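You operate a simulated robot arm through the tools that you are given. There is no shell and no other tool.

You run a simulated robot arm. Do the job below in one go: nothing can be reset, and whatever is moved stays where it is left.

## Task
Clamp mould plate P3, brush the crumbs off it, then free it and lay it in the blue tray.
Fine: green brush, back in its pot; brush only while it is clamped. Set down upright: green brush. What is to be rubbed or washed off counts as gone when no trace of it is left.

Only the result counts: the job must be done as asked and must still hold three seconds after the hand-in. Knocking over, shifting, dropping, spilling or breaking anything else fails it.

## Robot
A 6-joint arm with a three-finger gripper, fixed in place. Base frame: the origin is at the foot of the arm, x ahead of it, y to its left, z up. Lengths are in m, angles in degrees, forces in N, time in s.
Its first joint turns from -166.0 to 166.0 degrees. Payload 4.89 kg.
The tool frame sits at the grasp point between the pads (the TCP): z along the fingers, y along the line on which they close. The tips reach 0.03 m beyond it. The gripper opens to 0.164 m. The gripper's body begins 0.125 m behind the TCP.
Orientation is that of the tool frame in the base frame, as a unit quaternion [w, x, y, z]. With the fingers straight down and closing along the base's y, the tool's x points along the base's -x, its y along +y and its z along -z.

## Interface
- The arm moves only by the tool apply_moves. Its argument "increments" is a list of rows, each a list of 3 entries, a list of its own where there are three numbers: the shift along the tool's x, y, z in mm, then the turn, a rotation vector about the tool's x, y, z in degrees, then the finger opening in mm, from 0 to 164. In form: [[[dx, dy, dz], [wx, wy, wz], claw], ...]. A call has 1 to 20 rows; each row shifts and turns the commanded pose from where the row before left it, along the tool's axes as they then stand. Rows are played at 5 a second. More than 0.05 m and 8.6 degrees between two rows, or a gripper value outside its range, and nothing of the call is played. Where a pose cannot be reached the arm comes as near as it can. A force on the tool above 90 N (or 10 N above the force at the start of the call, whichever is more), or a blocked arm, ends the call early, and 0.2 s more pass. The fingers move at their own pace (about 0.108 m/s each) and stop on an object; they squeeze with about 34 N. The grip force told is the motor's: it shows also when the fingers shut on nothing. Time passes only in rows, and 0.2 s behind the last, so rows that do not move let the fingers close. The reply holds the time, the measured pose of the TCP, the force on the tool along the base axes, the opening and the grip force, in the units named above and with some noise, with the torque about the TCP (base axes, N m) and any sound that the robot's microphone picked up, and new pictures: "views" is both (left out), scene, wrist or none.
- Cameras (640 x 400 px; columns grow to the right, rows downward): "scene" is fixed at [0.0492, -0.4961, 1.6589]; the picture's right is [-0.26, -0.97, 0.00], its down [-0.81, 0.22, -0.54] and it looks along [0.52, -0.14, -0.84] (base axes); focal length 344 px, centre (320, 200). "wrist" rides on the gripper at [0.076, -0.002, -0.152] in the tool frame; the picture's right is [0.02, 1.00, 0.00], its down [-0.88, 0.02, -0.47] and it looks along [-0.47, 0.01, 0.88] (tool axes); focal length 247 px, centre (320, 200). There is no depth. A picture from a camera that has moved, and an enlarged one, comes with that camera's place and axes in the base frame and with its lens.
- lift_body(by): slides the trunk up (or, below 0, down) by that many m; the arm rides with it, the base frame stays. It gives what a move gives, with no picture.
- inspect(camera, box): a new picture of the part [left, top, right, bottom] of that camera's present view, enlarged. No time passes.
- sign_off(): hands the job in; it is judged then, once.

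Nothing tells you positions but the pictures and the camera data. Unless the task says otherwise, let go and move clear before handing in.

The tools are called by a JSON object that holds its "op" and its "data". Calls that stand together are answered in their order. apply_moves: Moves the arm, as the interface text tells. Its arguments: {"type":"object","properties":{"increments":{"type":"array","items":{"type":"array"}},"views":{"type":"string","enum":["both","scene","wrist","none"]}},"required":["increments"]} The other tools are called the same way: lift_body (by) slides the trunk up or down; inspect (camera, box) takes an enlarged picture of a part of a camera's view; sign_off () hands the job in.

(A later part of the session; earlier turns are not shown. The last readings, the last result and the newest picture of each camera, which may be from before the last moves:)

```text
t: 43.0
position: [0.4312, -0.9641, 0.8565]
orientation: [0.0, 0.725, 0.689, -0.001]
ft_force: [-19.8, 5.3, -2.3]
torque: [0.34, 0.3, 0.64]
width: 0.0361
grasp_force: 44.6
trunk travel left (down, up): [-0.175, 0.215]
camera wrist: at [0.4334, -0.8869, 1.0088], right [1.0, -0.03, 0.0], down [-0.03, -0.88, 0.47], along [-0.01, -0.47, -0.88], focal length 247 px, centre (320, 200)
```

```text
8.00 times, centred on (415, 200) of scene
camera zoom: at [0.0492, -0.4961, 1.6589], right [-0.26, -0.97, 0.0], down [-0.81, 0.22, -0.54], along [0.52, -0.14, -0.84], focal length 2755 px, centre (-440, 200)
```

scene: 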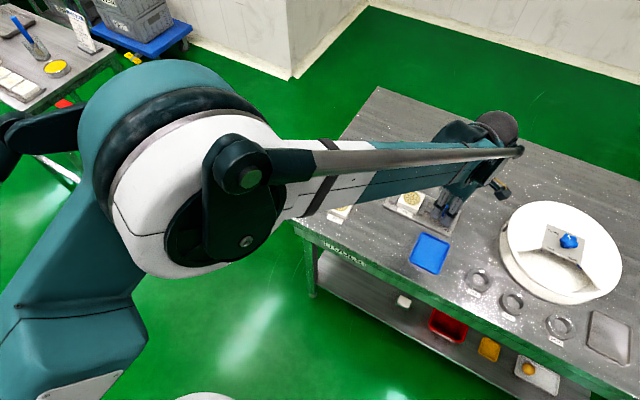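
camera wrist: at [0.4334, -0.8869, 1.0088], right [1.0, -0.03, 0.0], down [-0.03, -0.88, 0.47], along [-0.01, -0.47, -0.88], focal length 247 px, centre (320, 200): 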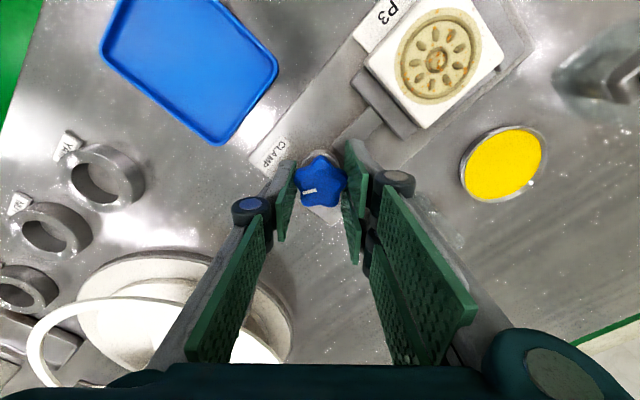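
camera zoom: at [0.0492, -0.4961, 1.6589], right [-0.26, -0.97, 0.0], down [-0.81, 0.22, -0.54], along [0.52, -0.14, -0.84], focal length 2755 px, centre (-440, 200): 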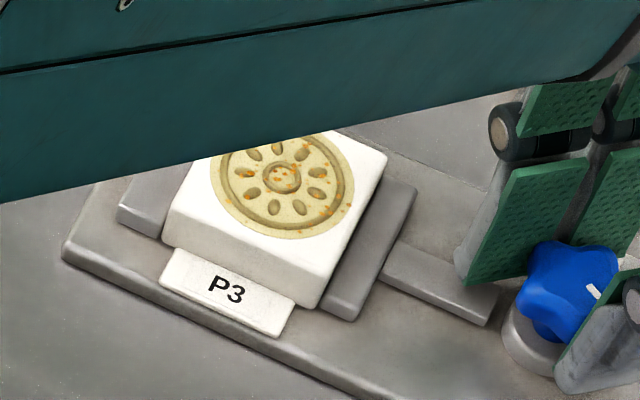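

P3 sits against the fixed jaw with the moving jaw pressed on it, so it is clamped. I'll open the fingers, rise, and check that the knob stays put.

{"op": "apply_moves", "data": {"increments": [[[0, 0, 0], [0, 0, 0], 42], [[0, 0, 0], [0, 0, 0], 50], [[0, 0, 0], [0, 0, 0], 50], [[0, 0, -20], [0, 0, 0], 50], [[0, 0, -40], [0, 0, 0], 50], [[0, 0, -40], [0, 0, 0], 50], [[0, 0, 0], [0, 0, 0], 50]], "views": "both"}}

{"op": "inspect", "data": {"camera": "wrist", "box": [240, 60, 440, 190]}}

{"op": "inspect", "data": {"camera": "scene", "box": [380, 160, 480, 240]}}

```text
t: 44.6
position: [0.4325, -0.961, 0.957]
orientation: [0.0, 0.725, 0.688, 0.0]
ft_force: [-1.0, 0.5, 0.3]
torque: [-0.07, -0.02, -0.04]
width: 0.0499
grasp_force: 0.0
trunk travel left (down, up): [-0.175, 0.215]
camera wrist: at [0.4347, -0.8848, 1.1096], right [1.0, -0.03, 0.0], down [-0.03, -0.88, 0.47], along [-0.01, -0.47, -0.88], focal length 247 px, centre (320, 200)
```

scene: 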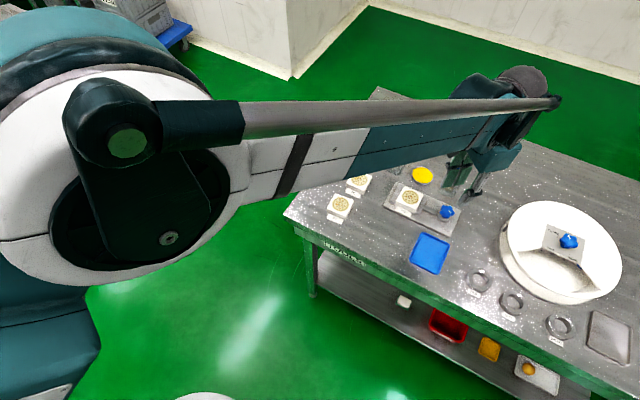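
wrist: 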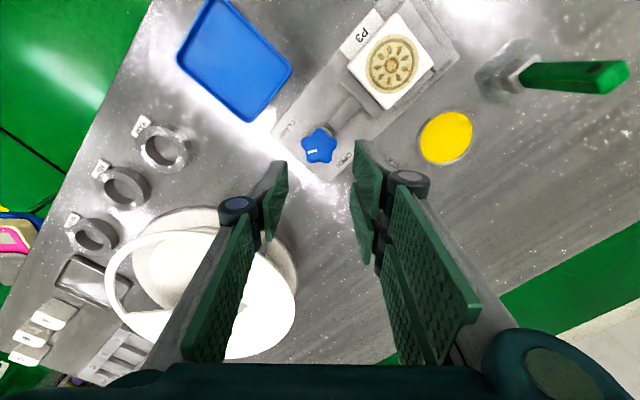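

```text
3.08 times, centred on (340, 125) of wrist
camera zoom: at [0.4347, -0.8848, 1.1096], right [1.0, -0.03, 0.0], down [-0.03, -0.88, 0.47], along [-0.01, -0.47, -0.88], focal length 760 px, centre (258, 431)
```

zoom: 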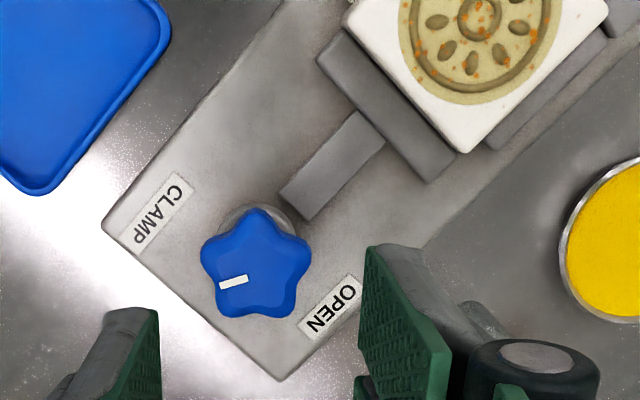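

```text
5.00 times, centred on (430, 200) of scene
camera zoom: at [0.0492, -0.4961, 1.6589], right [-0.26, -0.97, 0.0], down [-0.81, 0.22, -0.54], along [0.52, -0.14, -0.84], focal length 1722 px, centre (-230, 200)
```

zoom: 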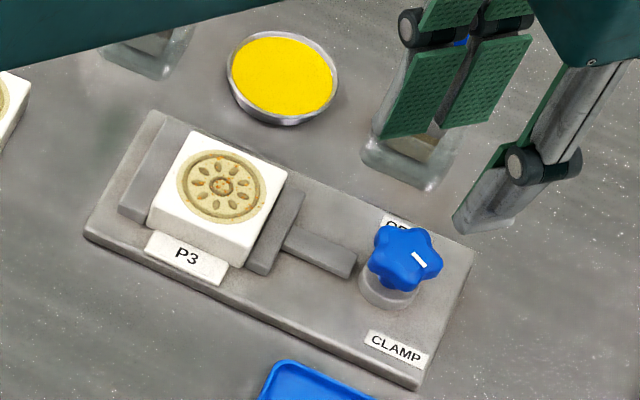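

The knob holds its place and P3 stays clamped. Next is the green brush: I'll turn the gripper back, rise, and move in front of the green brush to view it closely.

{"op": "apply_moves", "data": {"increments": [[[0, 0, -20], [0, 0, -8], 60], [[0, 0, -20], [0, 0, -8], 60], [[0, 0, 0], [0, 0, -8], 60], [[0, 0, 0], [0, 0, -8], 60], [[0, 0, 0], [0, 0, -8], 60], [[0, 0, 0], [0, 0, -8], 60], [[5, 37, 0], [0, 0, 0], 60], [[5, 37, 0], [0, 0, 0], 60], [[5, 37, 0], [0, 0, 0], 60], [[5, 37, 0], [0, 0, 0], 60], [[5, 38, 0], [0, 0, 0], 60], [[0, 0, 0], [0, 0, 0], 60]], "views": "both"}}

{"op": "inspect", "data": {"camera": "wrist", "box": [250, 120, 390, 240]}}

```text
t: 47.2
position: [0.5466, -0.814, 0.9945]
orientation: [0.0, 0.383, 0.924, 0.001]
ft_force: [0.2, -0.2, -0.2]
torque: [0.01, 0.04, -0.02]
width: 0.0601
grasp_force: 0.1
trunk travel left (down, up): [-0.175, 0.215]
camera wrist: at [0.4911, -0.7612, 1.1484], right [0.69, 0.72, 0.0], down [0.64, -0.61, 0.47], along [0.34, -0.33, -0.88], focal length 247 px, centre (320, 200)
```

scene: 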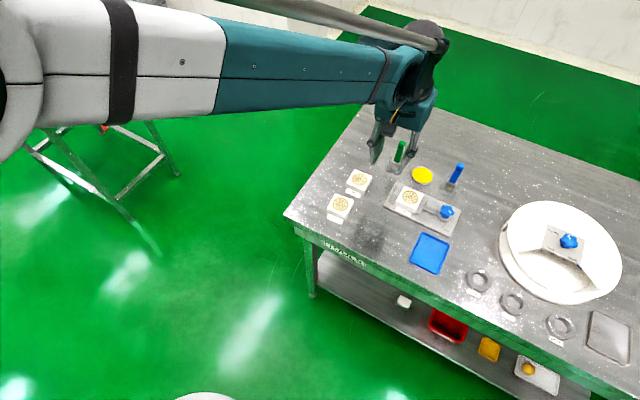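
wrist: 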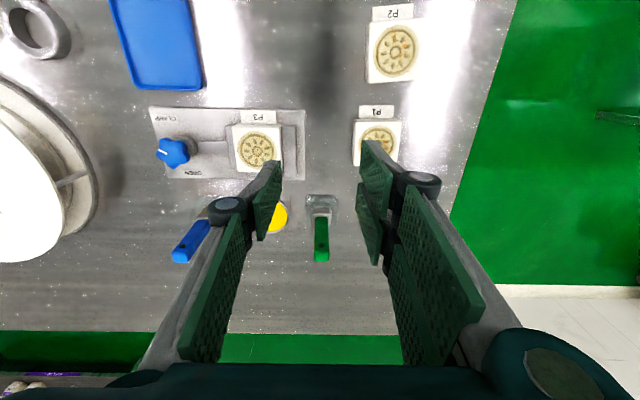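

```text
3.33 times, centred on (320, 180) of wrist
camera zoom: at [0.4911, -0.7612, 1.1484], right [0.69, 0.72, 0.0], down [0.64, -0.61, 0.47], along [0.34, -0.33, -0.88], focal length 823 px, centre (320, 267)
```

zoom: 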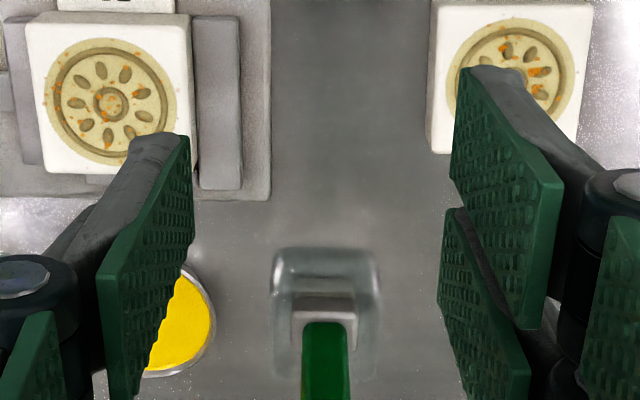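

The green brush is straight ahead. I'll zoom in on it for its exact place, tilt and grip height.

{"op": "inspect", "data": {"camera": "wrist", "box": [280, 185, 360, 270]}}

{"op": "inspect", "data": {"camera": "scene", "box": [370, 130, 430, 180]}}

```text
4.71 times, centred on (320, 228) of wrist
camera zoom: at [0.4911, -0.7612, 1.1484], right [0.69, 0.72, 0.0], down [0.64, -0.61, 0.47], along [0.34, -0.33, -0.88], focal length 1162 px, centre (320, 71)
```

zoom: 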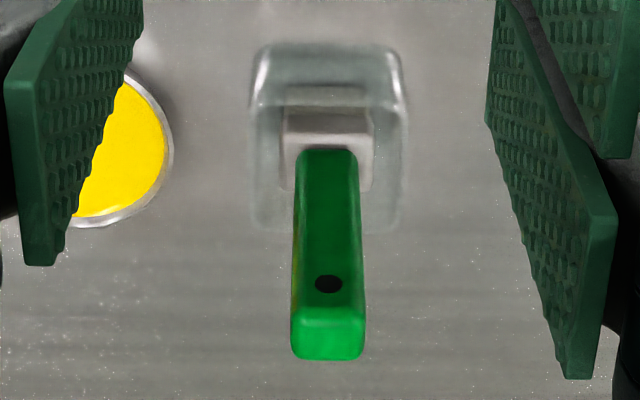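

```text
8.00 times, centred on (400, 155) of scene
camera zoom: at [0.0492, -0.4961, 1.6589], right [-0.26, -0.97, 0.0], down [-0.81, 0.22, -0.54], along [0.52, -0.14, -0.84], focal length 2755 px, centre (-320, 560)
```

zoom: 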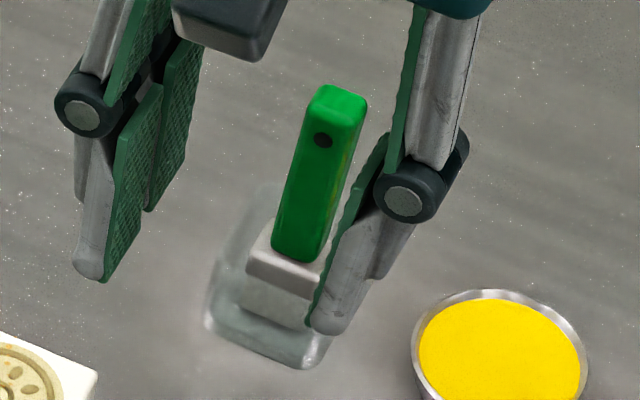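

The green brush stands vertical: handle about 19 x 16 mm, top near z=0.912, centred near u=0.185, v=1.089. That's 1.10 m out, so I'll test whether the arm reaches above it with the tool vertical.

{"op": "apply_moves", "data": {"increments": [[[-31.7, 1, 0], [0, 0, 0], 60], [[-31.7, 1, 0], [0, 0, 0], 60], [[-31.7, 1, 0], [0, 0, 0], 60], [[-31.7, 1, 0], [0, 0, 0], 60], [[0, 0, 0], [0, 0, 0], 60], [[0, 0, 0], [0, 0, 0], 60]], "views": "both"}}

{"op": "inspect", "data": {"camera": "wrist", "box": [260, 120, 380, 220]}}

```text
t: 48.6
position: [0.6381, -0.9026, 0.9965]
orientation: [-0.001, 0.383, 0.924, -0.001]
ft_force: [-0.4, -0.3, -0.9]
torque: [0.07, 0.06, 0.0]
width: 0.0599
grasp_force: 0.0
trunk travel left (down, up): [-0.175, 0.215]
camera wrist: at [0.5833, -0.849, 1.1494], right [0.69, 0.72, 0.0], down [0.64, -0.61, 0.47], along [0.34, -0.33, -0.88], focal length 247 px, centre (320, 200)
```

scene: 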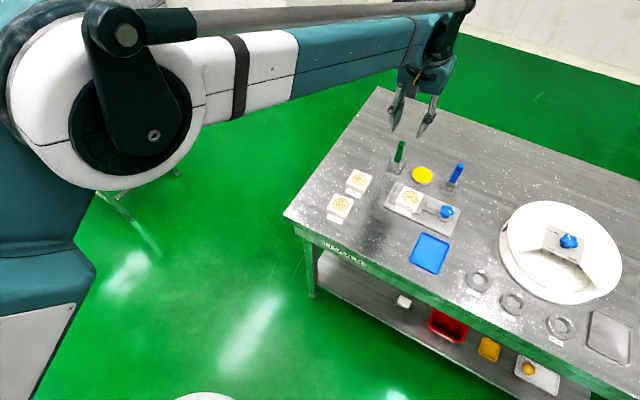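
wrist: 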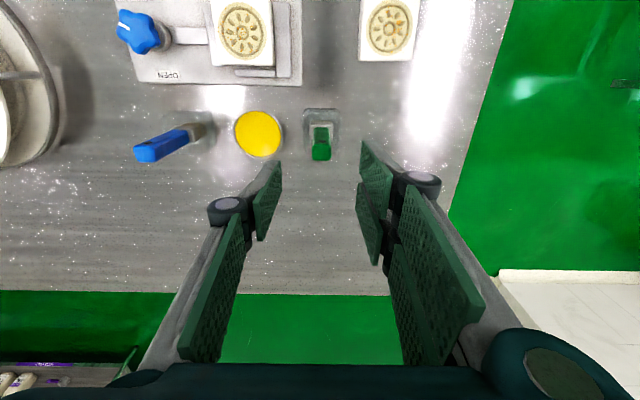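

```text
4.00 times, centred on (320, 170) of wrist
camera zoom: at [0.5833, -0.849, 1.1494], right [0.69, 0.72, 0.0], down [0.64, -0.61, 0.47], along [0.34, -0.33, -0.88], focal length 988 px, centre (320, 320)
```

zoom: 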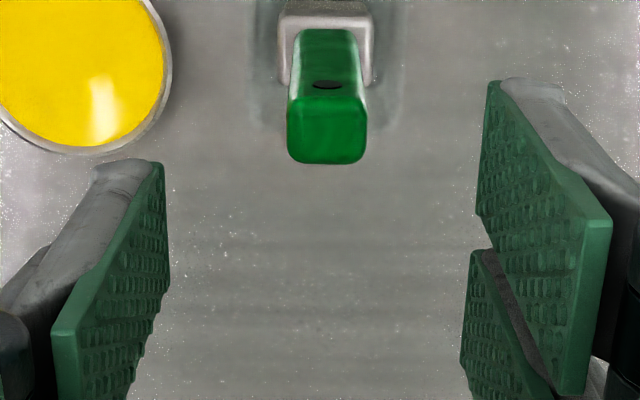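

The arm reaches well above the brush. I'll centre over the handle (about 3 mm correction), descend part way and check.

{"op": "apply_moves", "data": {"increments": [[[2.8, 1.1, 0], [0, 0, 0], 54], [[0, 0, 30], [0, 0, 0], 54], [[0, 0, 25], [0, 0, 0], 54], [[0, 0, 0], [0, 0, 0], 54], [[0, 0, 0], [0, 0, 0], 54]], "views": "both"}}

{"op": "inspect", "data": {"camera": "wrist", "box": [260, 120, 380, 220]}}

{"op": "inspect", "data": {"camera": "scene", "box": [360, 120, 440, 190]}}

```text
t: 49.8
position: [0.6386, -0.8987, 0.9402]
orientation: [0.0, 0.383, 0.924, 0.0]
ft_force: [0.5, -0.8, -0.3]
torque: [0.02, 0.01, 0.02]
width: 0.054
grasp_force: 0.0
trunk travel left (down, up): [-0.175, 0.215]
camera wrist: at [0.5829, -0.8446, 1.0926], right [0.69, 0.72, 0.0], down [0.64, -0.61, 0.47], along [0.34, -0.33, -0.88], focal length 247 px, centre (320, 200)
```

scene: 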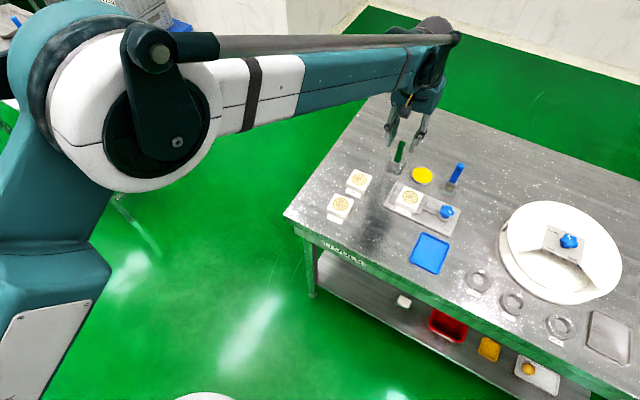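
wrist: 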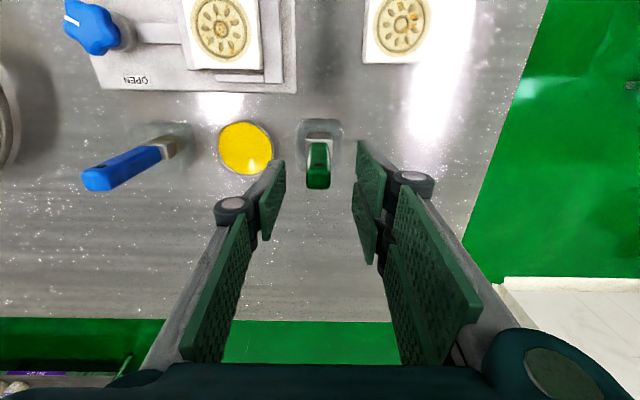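

```text
4.00 times, centred on (320, 170) of wrist
camera zoom: at [0.5829, -0.8446, 1.0926], right [0.69, 0.72, 0.0], down [0.64, -0.61, 0.47], along [0.34, -0.33, -0.88], focal length 988 px, centre (320, 320)
```

zoom: 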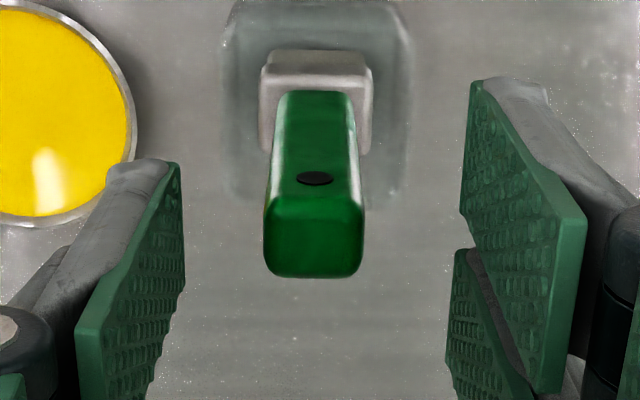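

```text
5.71 times, centred on (400, 155) of scene
camera zoom: at [0.0492, -0.4961, 1.6589], right [-0.26, -0.97, 0.0], down [-0.81, 0.22, -0.54], along [0.52, -0.14, -0.84], focal length 1968 px, centre (-137, 457)
```

zoom: 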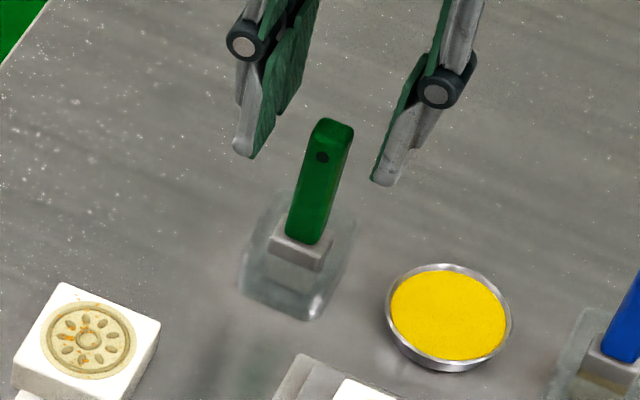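

The brush is within 2 mm of centre. I'll correct and lower to grip height (tips near z≈0.866, well above the pot).

{"op": "apply_moves", "data": {"increments": [[[-1, -1.5, 0], [0, 0, 0], 54], [[0, 0, 22], [0, 0, 0], 54], [[0, 0, 22], [0, 0, 0], 54], [[0, 0, 0], [0, 0, 0], 54], [[0, 0, 0], [0, 0, 0], 54]], "views": "both"}}

{"op": "inspect", "data": {"camera": "wrist", "box": [260, 120, 380, 220]}}

{"op": "inspect", "data": {"camera": "scene", "box": [360, 120, 440, 190]}}

```text
t: 51.0
position: [0.6373, -0.899, 0.8967]
orientation: [0.0, 0.383, 0.924, 0.0]
ft_force: [-0.5, 0.4, -0.8]
torque: [0.01, 0.03, 0.0]
width: 0.0535
grasp_force: 0.0
trunk travel left (down, up): [-0.175, 0.215]
camera wrist: at [0.5824, -0.846, 1.0496], right [0.69, 0.72, 0.0], down [0.64, -0.61, 0.47], along [0.34, -0.33, -0.88], focal length 247 px, centre (320, 200)
```

scene: 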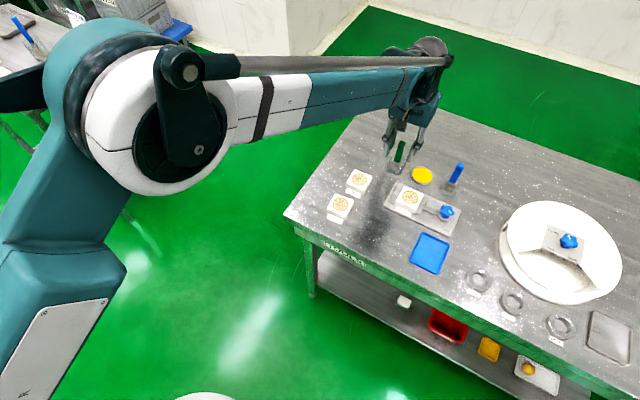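
wrist: 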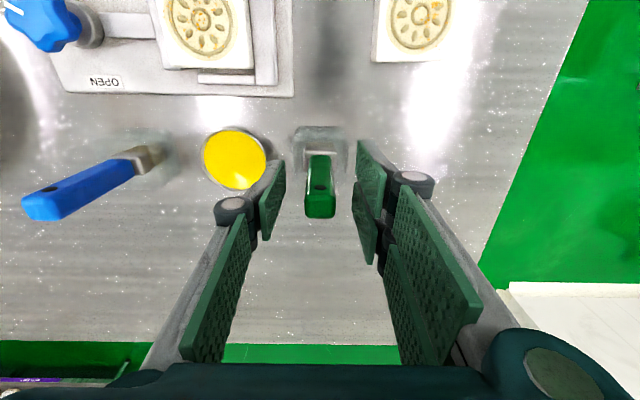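

```text
4.00 times, centred on (320, 170) of wrist
camera zoom: at [0.5824, -0.846, 1.0496], right [0.69, 0.72, 0.0], down [0.64, -0.61, 0.47], along [0.34, -0.33, -0.88], focal length 988 px, centre (320, 320)
```

zoom: 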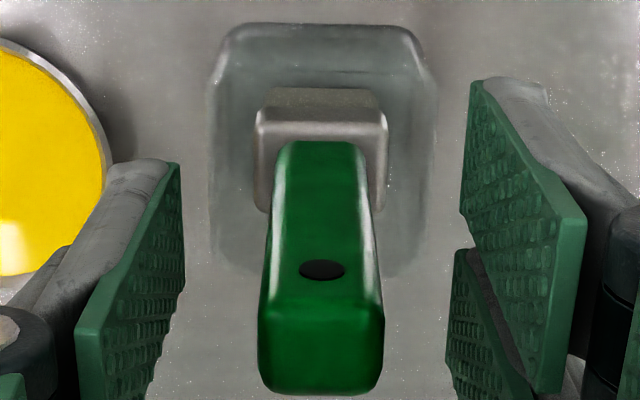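

```text
5.71 times, centred on (400, 155) of scene
camera zoom: at [0.0492, -0.4961, 1.6589], right [-0.26, -0.97, 0.0], down [-0.81, 0.22, -0.54], along [0.52, -0.14, -0.84], focal length 1968 px, centre (-137, 457)
```

zoom: 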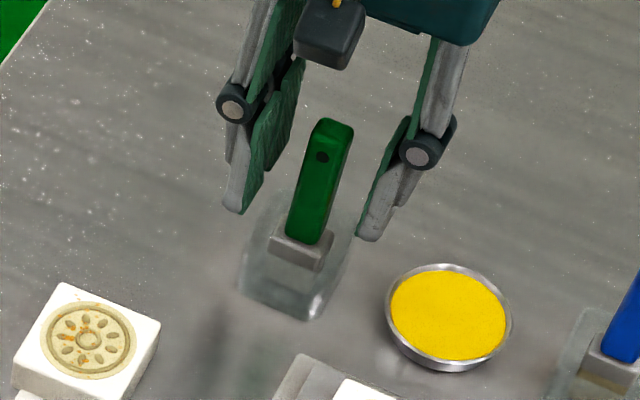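

The handle is centred between the pads. I'll close on it.

{"op": "apply_moves", "data": {"increments": [[[-1.5, 0, 0], [0, 0, 0], 54], [[0, 0, 0], [0, 0, 0], 40], [[0, 0, 0], [0, 0, 0], 28], [[0, 0, 0], [0, 0, 0], 20], [[0, 0, 0], [0, 0, 0], 10], [[0, 0, 0], [0, 0, 0], 10], [[0, 0, 0], [0, 0, 0], 10]], "views": "both"}}

{"op": "inspect", "data": {"camera": "wrist", "box": [260, 120, 380, 220]}}

{"op": "inspect", "data": {"camera": "scene", "box": [360, 120, 440, 190]}}

```text
t: 52.6
position: [0.6388, -0.9, 0.897]
orientation: [-0.001, 0.382, 0.924, 0.0]
ft_force: [-0.3, 0.0, 0.0]
torque: [-0.01, 0.0, 0.0]
width: 0.0192
grasp_force: 34.1
trunk travel left (down, up): [-0.175, 0.215]
camera wrist: at [0.5832, -0.8471, 1.0499], right [0.69, 0.72, 0.0], down [0.64, -0.61, 0.47], along [0.34, -0.33, -0.88], focal length 247 px, centre (320, 200)
```

scene: 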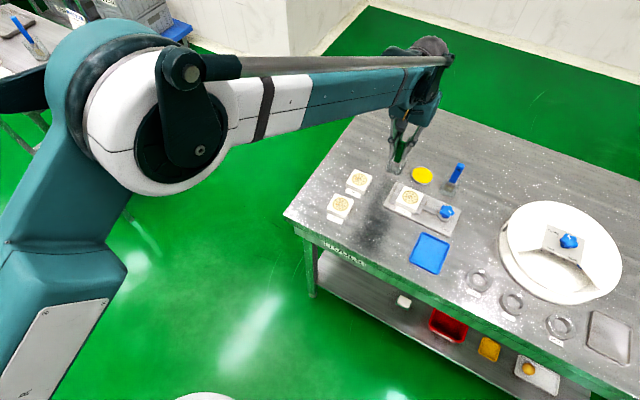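
wrist: 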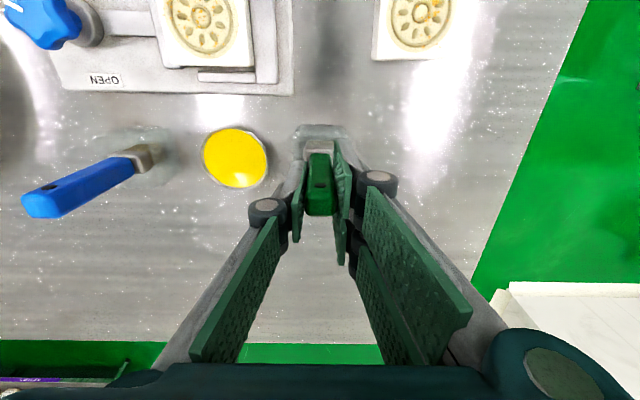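

```text
4.00 times, centred on (320, 170) of wrist
camera zoom: at [0.5832, -0.8471, 1.0499], right [0.69, 0.72, 0.0], down [0.64, -0.61, 0.47], along [0.34, -0.33, -0.88], focal length 988 px, centre (320, 320)
```

zoom: 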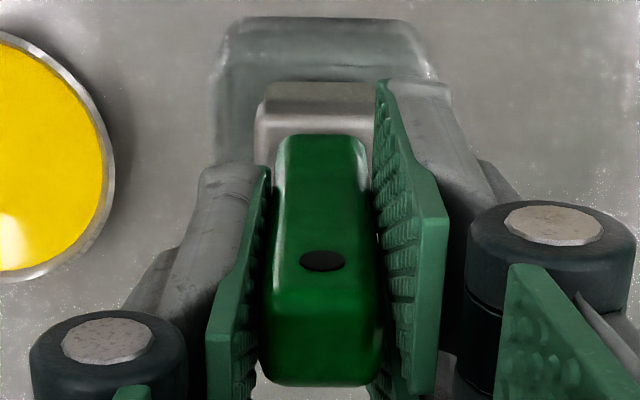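

```text
5.71 times, centred on (400, 155) of scene
camera zoom: at [0.0492, -0.4961, 1.6589], right [-0.26, -0.97, 0.0], down [-0.81, 0.22, -0.54], along [0.52, -0.14, -0.84], focal length 1968 px, centre (-137, 457)
```

zoom: 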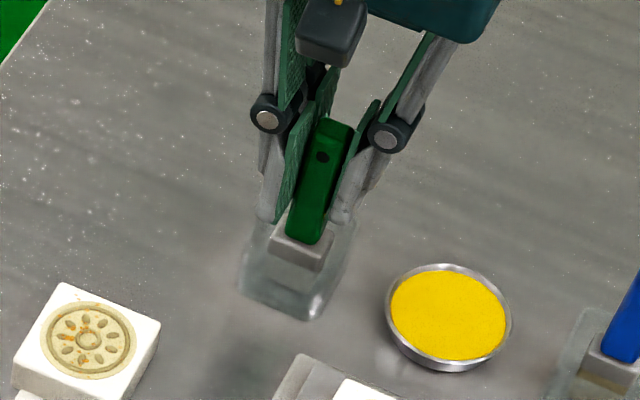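

The brush is gripped (19 mm, 34 N). I'll note this grip pose for the return and lift the brush straight up out of its pot.

{"op": "apply_moves", "data": {"increments": [[[0, 0, -15], [0, 0, 0], 10], [[0, 0, -25], [0, 0, 0], 10], [[0, 0, -25], [0, 0, 0], 10], [[0, 0, -25], [0, 0, 0], 10], [[0, 0, 0], [0, 0, 0], 10], [[0, 0, 0], [0, 0, 0], 10]], "views": "both"}}

{"op": "inspect", "data": {"camera": "wrist", "box": [260, 100, 380, 220]}}

{"op": "inspect", "data": {"camera": "scene", "box": [360, 100, 440, 180]}}

```text
t: 54.0
position: [0.636, -0.9006, 0.9876]
orientation: [0.0, 0.383, 0.924, 0.0]
ft_force: [-1.1, -0.4, 0.0]
torque: [-0.03, -0.04, -0.01]
width: 0.0192
grasp_force: 33.8
trunk travel left (down, up): [-0.175, 0.215]
camera wrist: at [0.5815, -0.8481, 1.14], right [0.69, 0.72, 0.0], down [0.64, -0.61, 0.47], along [0.34, -0.33, -0.88], focal length 247 px, centre (320, 200)
```

scene: 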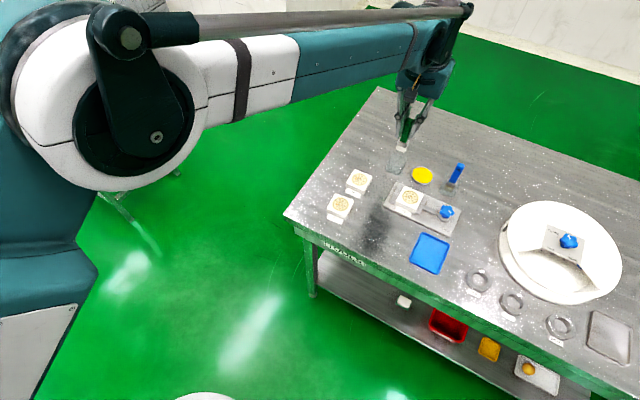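
wrist: 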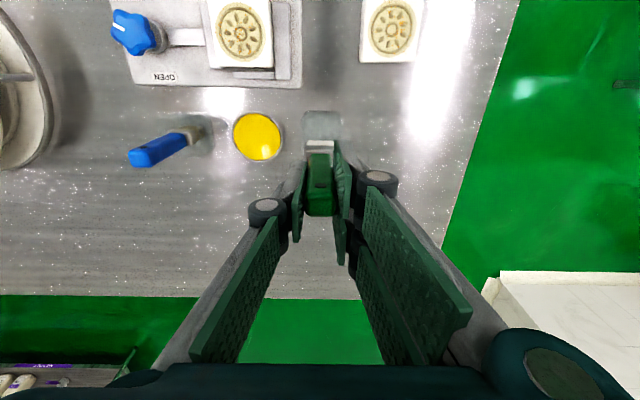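

```text
3.33 times, centred on (320, 160) of wrist
camera zoom: at [0.5815, -0.8481, 1.14], right [0.69, 0.72, 0.0], down [0.64, -0.61, 0.47], along [0.34, -0.33, -0.88], focal length 823 px, centre (320, 333)
```

zoom: 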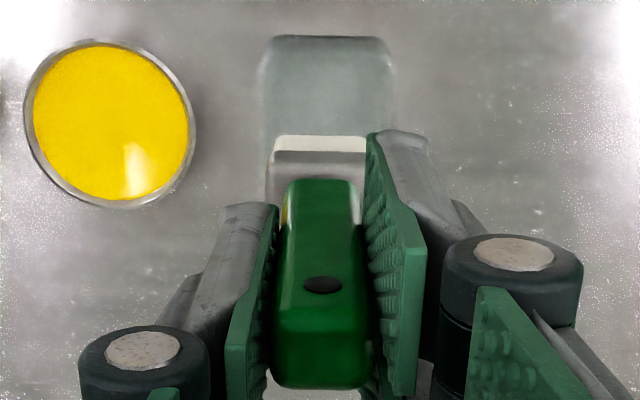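

```text
5.00 times, centred on (400, 140) of scene
camera zoom: at [0.0492, -0.4961, 1.6589], right [-0.26, -0.97, 0.0], down [-0.81, 0.22, -0.54], along [0.52, -0.14, -0.84], focal length 1722 px, centre (-80, 500)
```

zoom: 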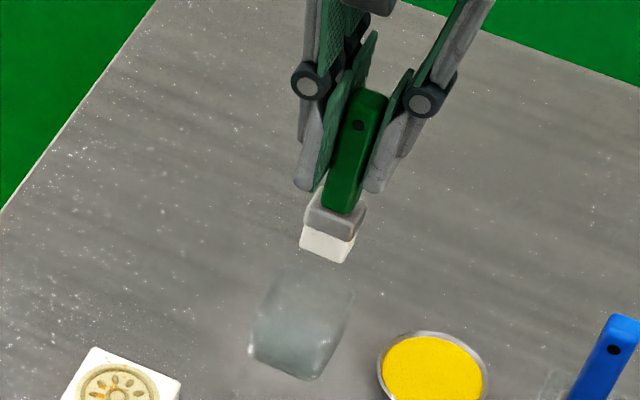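

The brush is out: white bristles about 28 x 17 mm, with tips about 0.10 m below the TCP. I'll carry it over the centre of P3 at a safe height.

{"op": "apply_moves", "data": {"increments": [[[25.5, -21, 0], [0, 0, 0], 10], [[25.5, -21, 0], [0, 0, 0], 10], [[25.5, -21, 0], [0, 0, 0], 10], [[25.5, -21, 0], [0, 0, 0], 10], [[0, 0, 0], [0, 0, 0], 10], [[0, 0, 0], [0, 0, 0], 10]], "views": "both"}}

{"op": "inspect", "data": {"camera": "wrist", "box": [250, 90, 390, 220]}}

{"op": "inspect", "data": {"camera": "scene", "box": [370, 130, 470, 220]}}

```text
t: 55.4
position: [0.5055, -0.8881, 0.9858]
orientation: [0.0, 0.383, 0.924, 0.0]
ft_force: [-0.1, 0.2, -0.7]
torque: [0.01, -0.08, -0.02]
width: 0.0191
grasp_force: 33.6
trunk travel left (down, up): [-0.175, 0.215]
camera wrist: at [0.4509, -0.8353, 1.1388], right [0.69, 0.72, 0.0], down [0.64, -0.61, 0.47], along [0.34, -0.33, -0.88], focal length 247 px, centre (320, 200)
```

scene: 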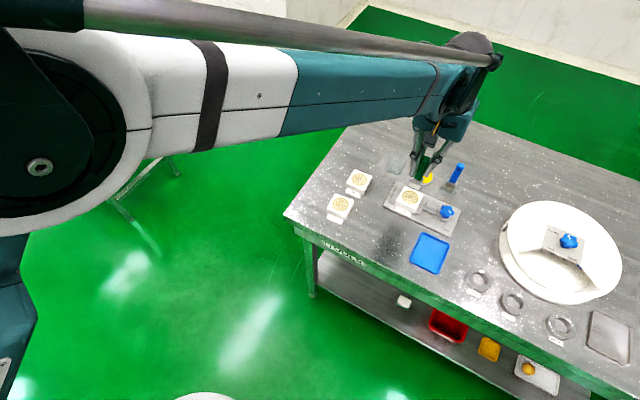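
wrist: 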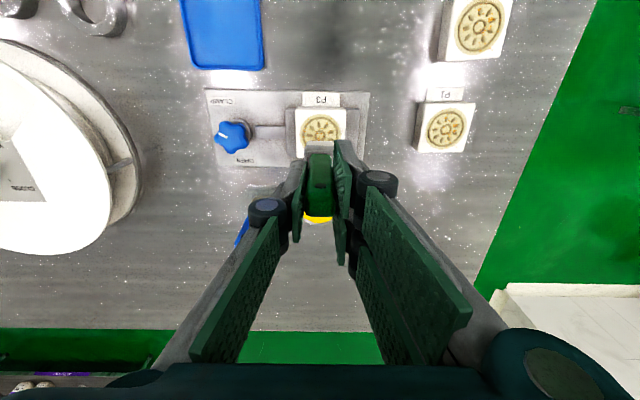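

```text
3.08 times, centred on (320, 155) of wrist
camera zoom: at [0.4509, -0.8353, 1.1388], right [0.69, 0.72, 0.0], down [0.64, -0.61, 0.47], along [0.34, -0.33, -0.88], focal length 760 px, centre (320, 338)
```

zoom: 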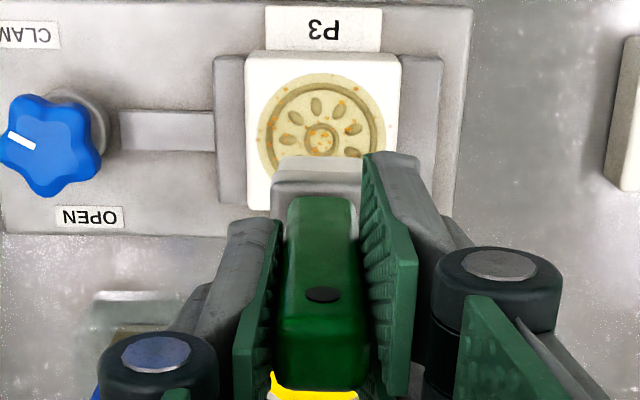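

```text
4.44 times, centred on (420, 175) of scene
camera zoom: at [0.0492, -0.4961, 1.6589], right [-0.26, -0.97, 0.0], down [-0.81, 0.22, -0.54], along [0.52, -0.14, -0.84], focal length 1530 px, centre (-124, 311)
```

zoom: 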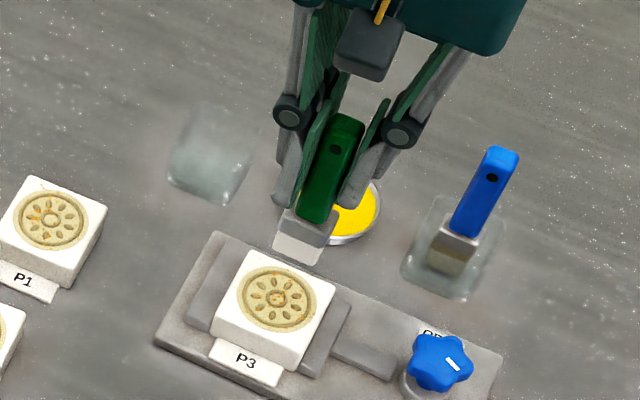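

The brush is centred over P3 (u≈0.270, v≈0.984). I'll lower it to just above the plate, then approach gently and watch the force.

{"op": "apply_moves", "data": {"increments": [[[0, 0, 25], [0, 0, 0], 10], [[0, 0, 22], [0, 0, 0], 10], [[0, 0, 0], [0, 0, 0], 10], [[0, 0, 0], [0, 0, 0], 10]], "views": "both"}}

{"op": "inspect", "data": {"camera": "scene", "box": [385, 150, 445, 215]}}

{"op": "inspect", "data": {"camera": "wrist", "box": [250, 90, 390, 220]}}

```text
t: 56.4
position: [0.506, -0.8906, 0.9382]
orientation: [0.001, 0.383, 0.924, 0.0]
ft_force: [-0.1, 0.4, -1.2]
torque: [0.06, 0.04, 0.03]
width: 0.019
grasp_force: 34.1
trunk travel left (down, up): [-0.175, 0.215]
camera wrist: at [0.4512, -0.8367, 1.0911], right [0.69, 0.72, 0.0], down [0.64, -0.61, 0.47], along [0.34, -0.33, -0.88], focal length 247 px, centre (320, 200)
```

scene: 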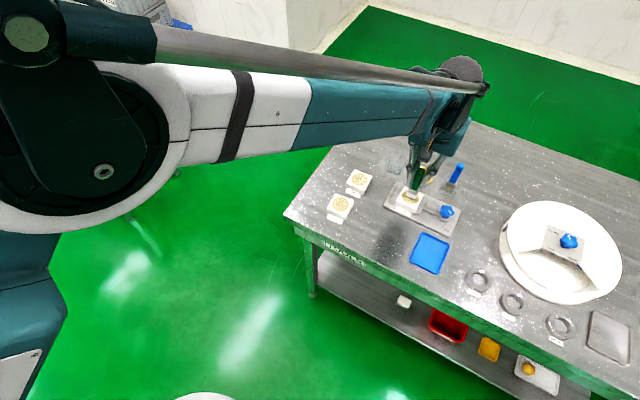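
wrist: 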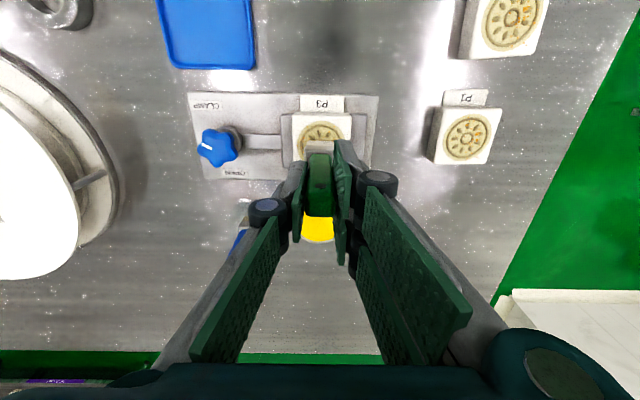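

```text
6.15 times, centred on (415, 182) of scene
camera zoom: at [0.0492, -0.4961, 1.6589], right [-0.26, -0.97, 0.0], down [-0.81, 0.22, -0.54], along [0.52, -0.14, -0.84], focal length 2119 px, centre (-265, 308)
```

zoom: 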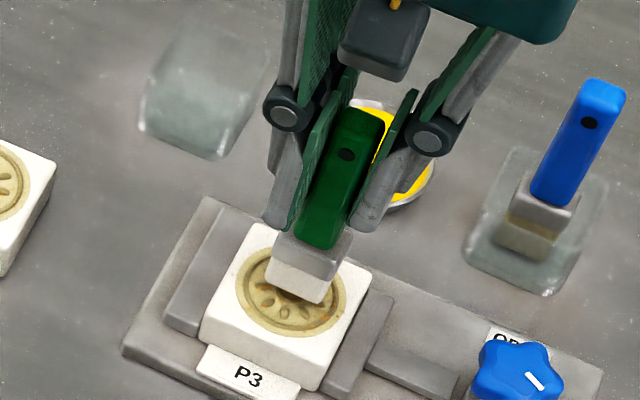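

```text
3.08 times, centred on (320, 155) of wrist
camera zoom: at [0.4512, -0.8367, 1.0911], right [0.69, 0.72, 0.0], down [0.64, -0.61, 0.47], along [0.34, -0.33, -0.88], focal length 760 px, centre (320, 338)
```

zoom: 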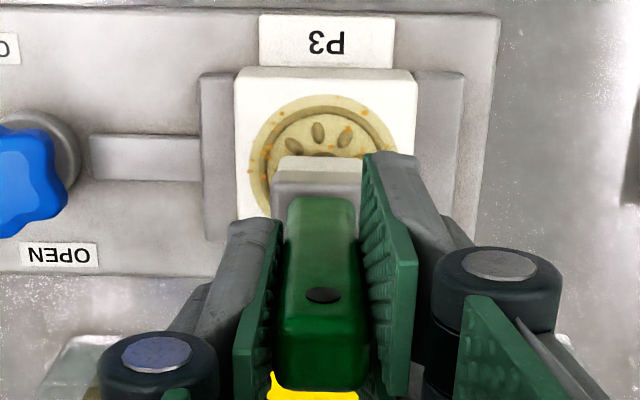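

{"op": "apply_moves", "data": {"increments": [[[0, 0, 3], [0, 0, 0], 10], [[0, 0, 3], [0, 0, 0], 10], [[0, 0, 0], [0, 0, 0], 10], [[0, 0, 0], [0, 0, 0], 10]], "views": "none"}}

{"op": "inspect", "data": {"camera": "scene", "box": [385, 150, 445, 215]}}

```text
t: 57.4
position: [0.505, -0.8897, 0.9337]
orientation: [0.0, 0.383, 0.924, 0.0]
ft_force: [-0.1, -0.1, 0.0]
torque: [0.03, -0.02, 0.03]
width: 0.0189
grasp_force: 33.7
trunk travel left (down, up): [-0.175, 0.215]
```

```text
6.15 times, centred on (415, 182) of scene
camera zoom: at [0.0492, -0.4961, 1.6589], right [-0.26, -0.97, 0.0], down [-0.81, 0.22, -0.54], along [0.52, -0.14, -0.84], focal length 2119 px, centre (-265, 308)
```

zoom: 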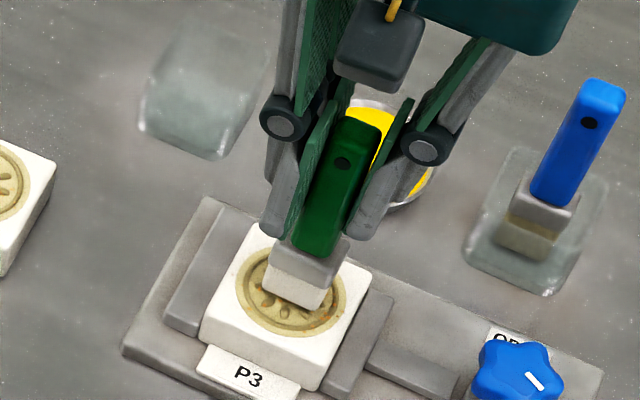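

{"op": "apply_moves", "data": {"increments": [[[0, 0, 1.5], [0, 0, 0], 10], [[0, 0, 1.5], [0, 0, 0], 10], [[0, 0, 0], [0, 0, 0], 10], [[0, 0, 0], [0, 0, 0], 10]], "views": "none"}}

```text
t: 58.4
position: [0.5054, -0.8897, 0.9304]
orientation: [0.0, 0.383, 0.924, 0.001]
ft_force: [0.5, -0.4, 0.4]
torque: [0.0, 0.02, 0.01]
width: 0.0188
grasp_force: 33.8
trunk travel left (down, up): [-0.175, 0.215]
```

{"op": "apply_moves", "data": {"increments": [[[0, 0, 1.5], [0, 0, 0], 10], [[0, 0, 1.0], [0, 0, 0], 10], [[0, 0, 0], [0, 0, 0], 10], [[0, 0, 0], [0, 0, 0], 10]], "views": "none"}}

{"op": "inspect", "data": {"camera": "scene", "box": [395, 165, 435, 205]}}

```text
t: 59.4
position: [0.5049, -0.8886, 0.9297]
orientation: [0.001, 0.382, 0.924, -0.001]
ft_force: [0.3, -1.2, 27.1]
torque: [-0.01, -0.07, 0.02]
width: 0.019
grasp_force: 33.8
trunk travel left (down, up): [-0.175, 0.215]
```

```text
10.00 times, centred on (415, 185) of scene
camera zoom: at [0.0492, -0.4961, 1.6589], right [-0.26, -0.97, 0.0], down [-0.81, 0.22, -0.54], along [0.52, -0.14, -0.84], focal length 3444 px, centre (-630, 350)
```

zoom: 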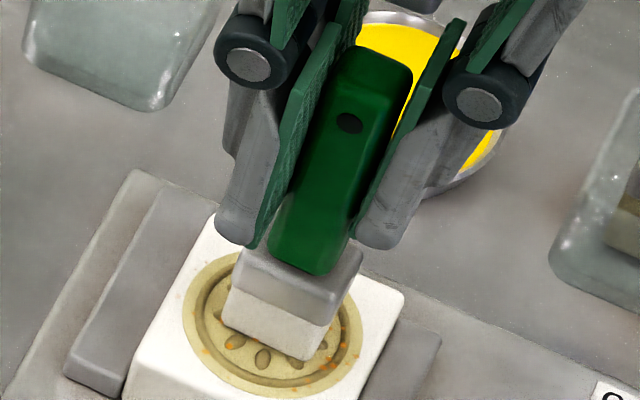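

The bristles touch P3 (27 N at this depth, contact about 1.5 mm higher). I'll ease off to a light press and brush the middle lane back and forth along the depth, checking that the plate stays clamped.

{"op": "apply_moves", "data": {"increments": [[[0, 0, -1.0], [0, 0, 0], 10], [[-8.5, 0, 0], [0, 0, 0], 10], [[-8.5, 0, 0], [0, 0, 0], 10], [[-8, 0, 0], [0, 0, 0], 10], [[11, 0, 0], [0, 0, 0], 10], [[11, 0, 0], [0, 0, 0], 10], [[11, 0, 0], [0, 0, 0], 10], [[11, 0, 0], [0, 0, 0], 10], [[11, 0, 0], [0, 0, 0], 10], [[0, 0, 0], [0, 0, 0], 10]], "views": "both"}}

{"op": "inspect", "data": {"camera": "scene", "box": [385, 160, 445, 220]}}

{"op": "inspect", "data": {"camera": "wrist", "box": [250, 90, 390, 220]}}

```text
t: 61.6
position: [0.4845, -0.8676, 0.9294]
orientation: [0.0, 0.382, 0.924, 0.001]
ft_force: [0.7, 1.1, 9.7]
torque: [0.04, -0.01, 0.01]
width: 0.0187
grasp_force: 33.9
trunk travel left (down, up): [-0.175, 0.215]
camera wrist: at [0.4294, -0.814, 1.0824], right [0.69, 0.72, 0.0], down [0.64, -0.61, 0.47], along [0.34, -0.33, -0.88], focal length 247 px, centre (320, 200)
```

scene: 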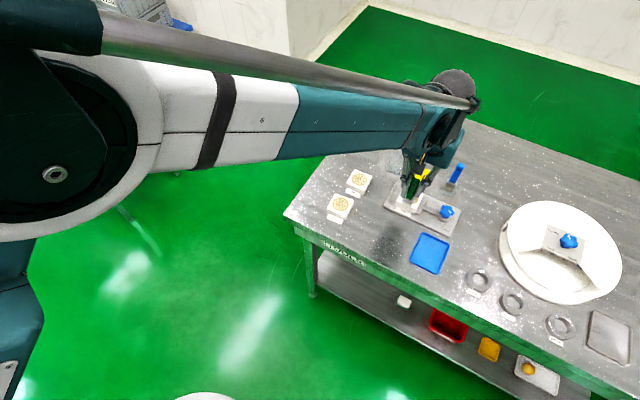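
wrist: 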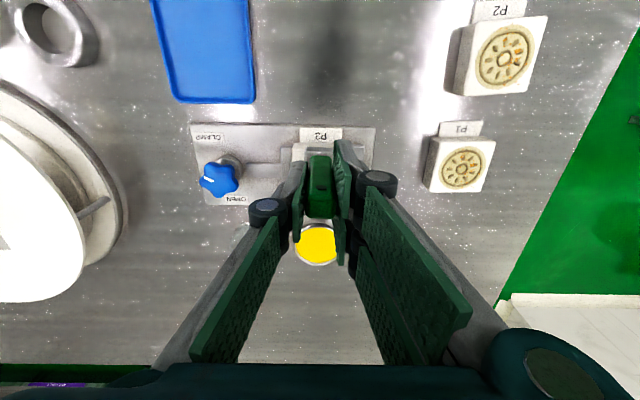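

```text
6.67 times, centred on (415, 190) of scene
camera zoom: at [0.0492, -0.4961, 1.6589], right [-0.26, -0.97, 0.0], down [-0.81, 0.22, -0.54], along [0.52, -0.14, -0.84], focal length 2296 px, centre (-313, 267)
```

zoom: 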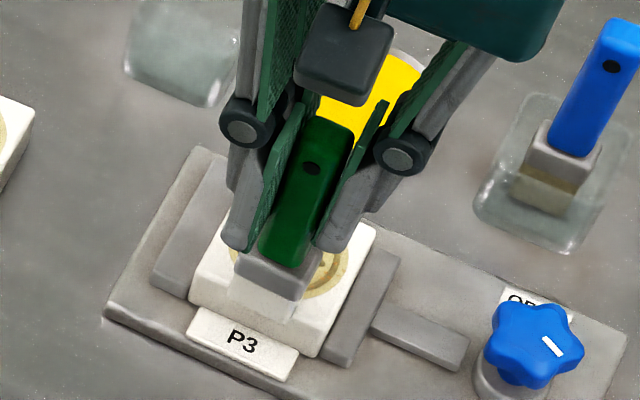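

```text
3.08 times, centred on (320, 155) of wrist
camera zoom: at [0.4294, -0.814, 1.0824], right [0.69, 0.72, 0.0], down [0.64, -0.61, 0.47], along [0.34, -0.33, -0.88], focal length 760 px, centre (320, 338)
```

zoom: 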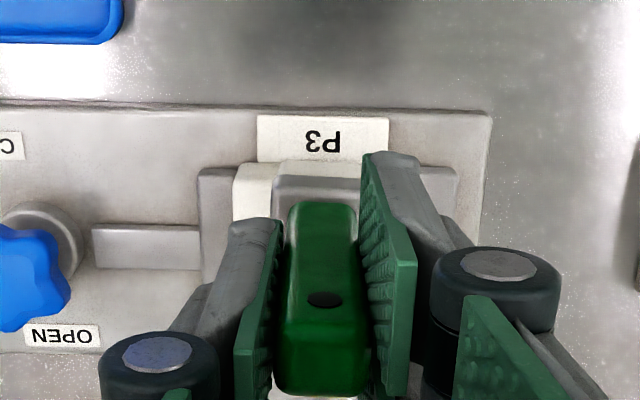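

The middle lane stroke kept a steady 10 N and P3 did not move. I'll brush back and then do the lane on the knob side.

{"op": "apply_moves", "data": {"increments": [[[-11, 0, 0], [0, 0, 0], 10], [[-11, 0, 0], [0, 0, 0], 10], [[-11, 0, 0], [0, 0, 0], 10], [[-11, 0, 0], [0, 0, 0], 10], [[-11, 0, 0], [0, 0, 0], 10], [[0, -8, 0], [0, 0, 0], 10], [[0, -8, 0], [0, 0, 0], 10], [[11, 0, 0], [0, 0, 0], 10], [[11, 0, 0], [0, 0, 0], 10], [[11, 0, 0], [0, 0, 0], 10], [[11, 0, 0], [0, 0, 0], 10], [[11, 0, 0], [0, 0, 0], 10], [[-11, 0, 0], [0, 0, 0], 10], [[-11, 0, 0], [0, 0, 0], 10], [[-11, 0, 0], [0, 0, 0], 10], [[-11, 0, 0], [0, 0, 0], 10], [[-11, 0, 0], [0, 0, 0], 10], [[0, 0, 0], [0, 0, 0], 10]], "views": "scene"}}

{"op": "inspect", "data": {"camera": "scene", "box": [385, 160, 445, 220]}}

```text
t: 65.4
position: [0.5125, -0.9168, 0.9303]
orientation: [0.0, 0.383, 0.924, 0.001]
ft_force: [-0.8, -0.2, -0.8]
torque: [0.03, 0.0, -0.01]
width: 0.0188
grasp_force: 34.0
trunk travel left (down, up): [-0.175, 0.215]
```

scene: 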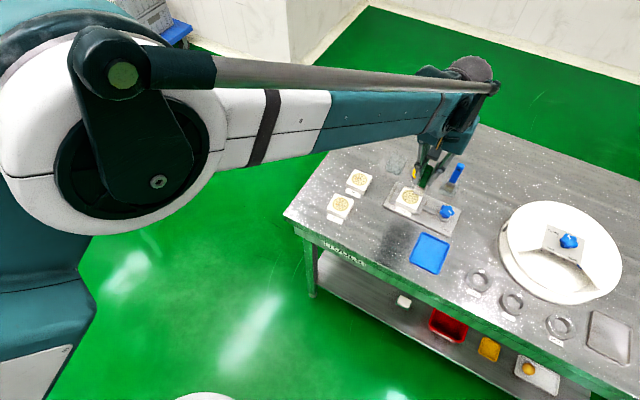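

```text
6.67 times, centred on (415, 190) of scene
camera zoom: at [0.0492, -0.4961, 1.6589], right [-0.26, -0.97, 0.0], down [-0.81, 0.22, -0.54], along [0.52, -0.14, -0.84], focal length 2296 px, centre (-313, 267)
```

zoom: 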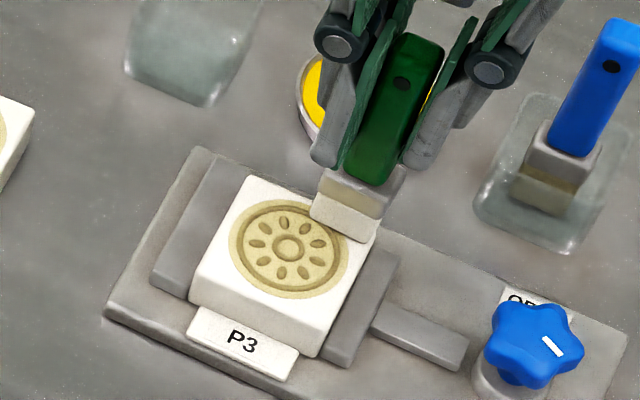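

Most crumbs are already gone. The press has become very light, so I'll lower by 0.5 mm and brush the far-left lane (fixed-jaw side).

{"op": "apply_moves", "data": {"increments": [[[0, 8, 0.5], [0, 0, 0], 10], [[0, 8, 0], [0, 0, 0], 10], [[0, 8, 0], [0, 0, 0], 10], [[0, 8, 0], [0, 0, 0], 10], [[11, 0, 0], [0, 0, 0], 10], [[11, 0, 0], [0, 0, 0], 10], [[11, 0, 0], [0, 0, 0], 10], [[11, 0, 0], [0, 0, 0], 10], [[11, 0, 0], [0, 0, 0], 10], [[-11, 0, 0], [0, 0, 0], 10], [[-11, 0, 0], [0, 0, 0], 10], [[-11, 0, 0], [0, 0, 0], 10], [[-11, 0, 0], [0, 0, 0], 10], [[-11, 0, 0], [0, 0, 0], 10], [[0, 0, 0], [0, 0, 0], 10]], "views": "none"}}

{"op": "inspect", "data": {"camera": "scene", "box": [385, 160, 445, 220]}}

```text
t: 68.6
position: [0.5355, -0.8968, 0.9296]
orientation: [0.0, 0.382, 0.924, -0.001]
ft_force: [0.3, -0.6, 2.1]
torque: [0.02, -0.05, 0.01]
width: 0.0184
grasp_force: 34.0
trunk travel left (down, up): [-0.175, 0.215]
```

```text
6.67 times, centred on (415, 190) of scene
camera zoom: at [0.0492, -0.4961, 1.6589], right [-0.26, -0.97, 0.0], down [-0.81, 0.22, -0.54], along [0.52, -0.14, -0.84], focal length 2296 px, centre (-313, 267)
```

zoom: 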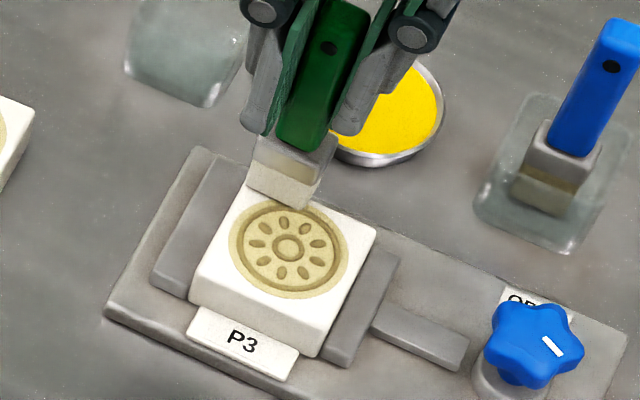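

P3 looks clean from here. I'll do a second full pass over all three lanes with slightly more pressure to be thorough.

{"op": "apply_moves", "data": {"increments": [[[0, 2, 0.5], [0, 0, 0], 10], [[11, 0, 0], [0, 0, 0], 10], [[11, 0, 0], [0, 0, 0], 10], [[11, 0, 0], [0, 0, 0], 10], [[11, 0, 0], [0, 0, 0], 10], [[11, 0, 0], [0, 0, 0], 10], [[0, -9, 0], [0, 0, 0], 10], [[0, -9, 0], [0, 0, 0], 10], [[-11, 0, 0], [0, 0, 0], 10], [[-11, 0, 0], [0, 0, 0], 10], [[-11, 0, 0], [0, 0, 0], 10], [[-11, 0, 0], [0, 0, 0], 10], [[-11, 0, 0], [0, 0, 0], 10], [[0, -9, 0], [0, 0, 0], 10], [[0, -9, 0], [0, 0, 0], 10], [[11, 0, 0], [0, 0, 0], 10], [[11, 0, 0], [0, 0, 0], 10], [[11, 0, 0], [0, 0, 0], 10], [[11, 0, 0], [0, 0, 0], 10], [[11, 0, 0], [0, 0, 0], 10]], "views": "none"}}

```text
t: 72.8
position: [0.4712, -0.8811, 0.9285]
orientation: [0.0, 0.383, 0.924, 0.0]
ft_force: [0.8, -1.2, 9.0]
torque: [-0.08, -0.08, 0.01]
width: 0.019
grasp_force: 33.7
trunk travel left (down, up): [-0.175, 0.215]
```

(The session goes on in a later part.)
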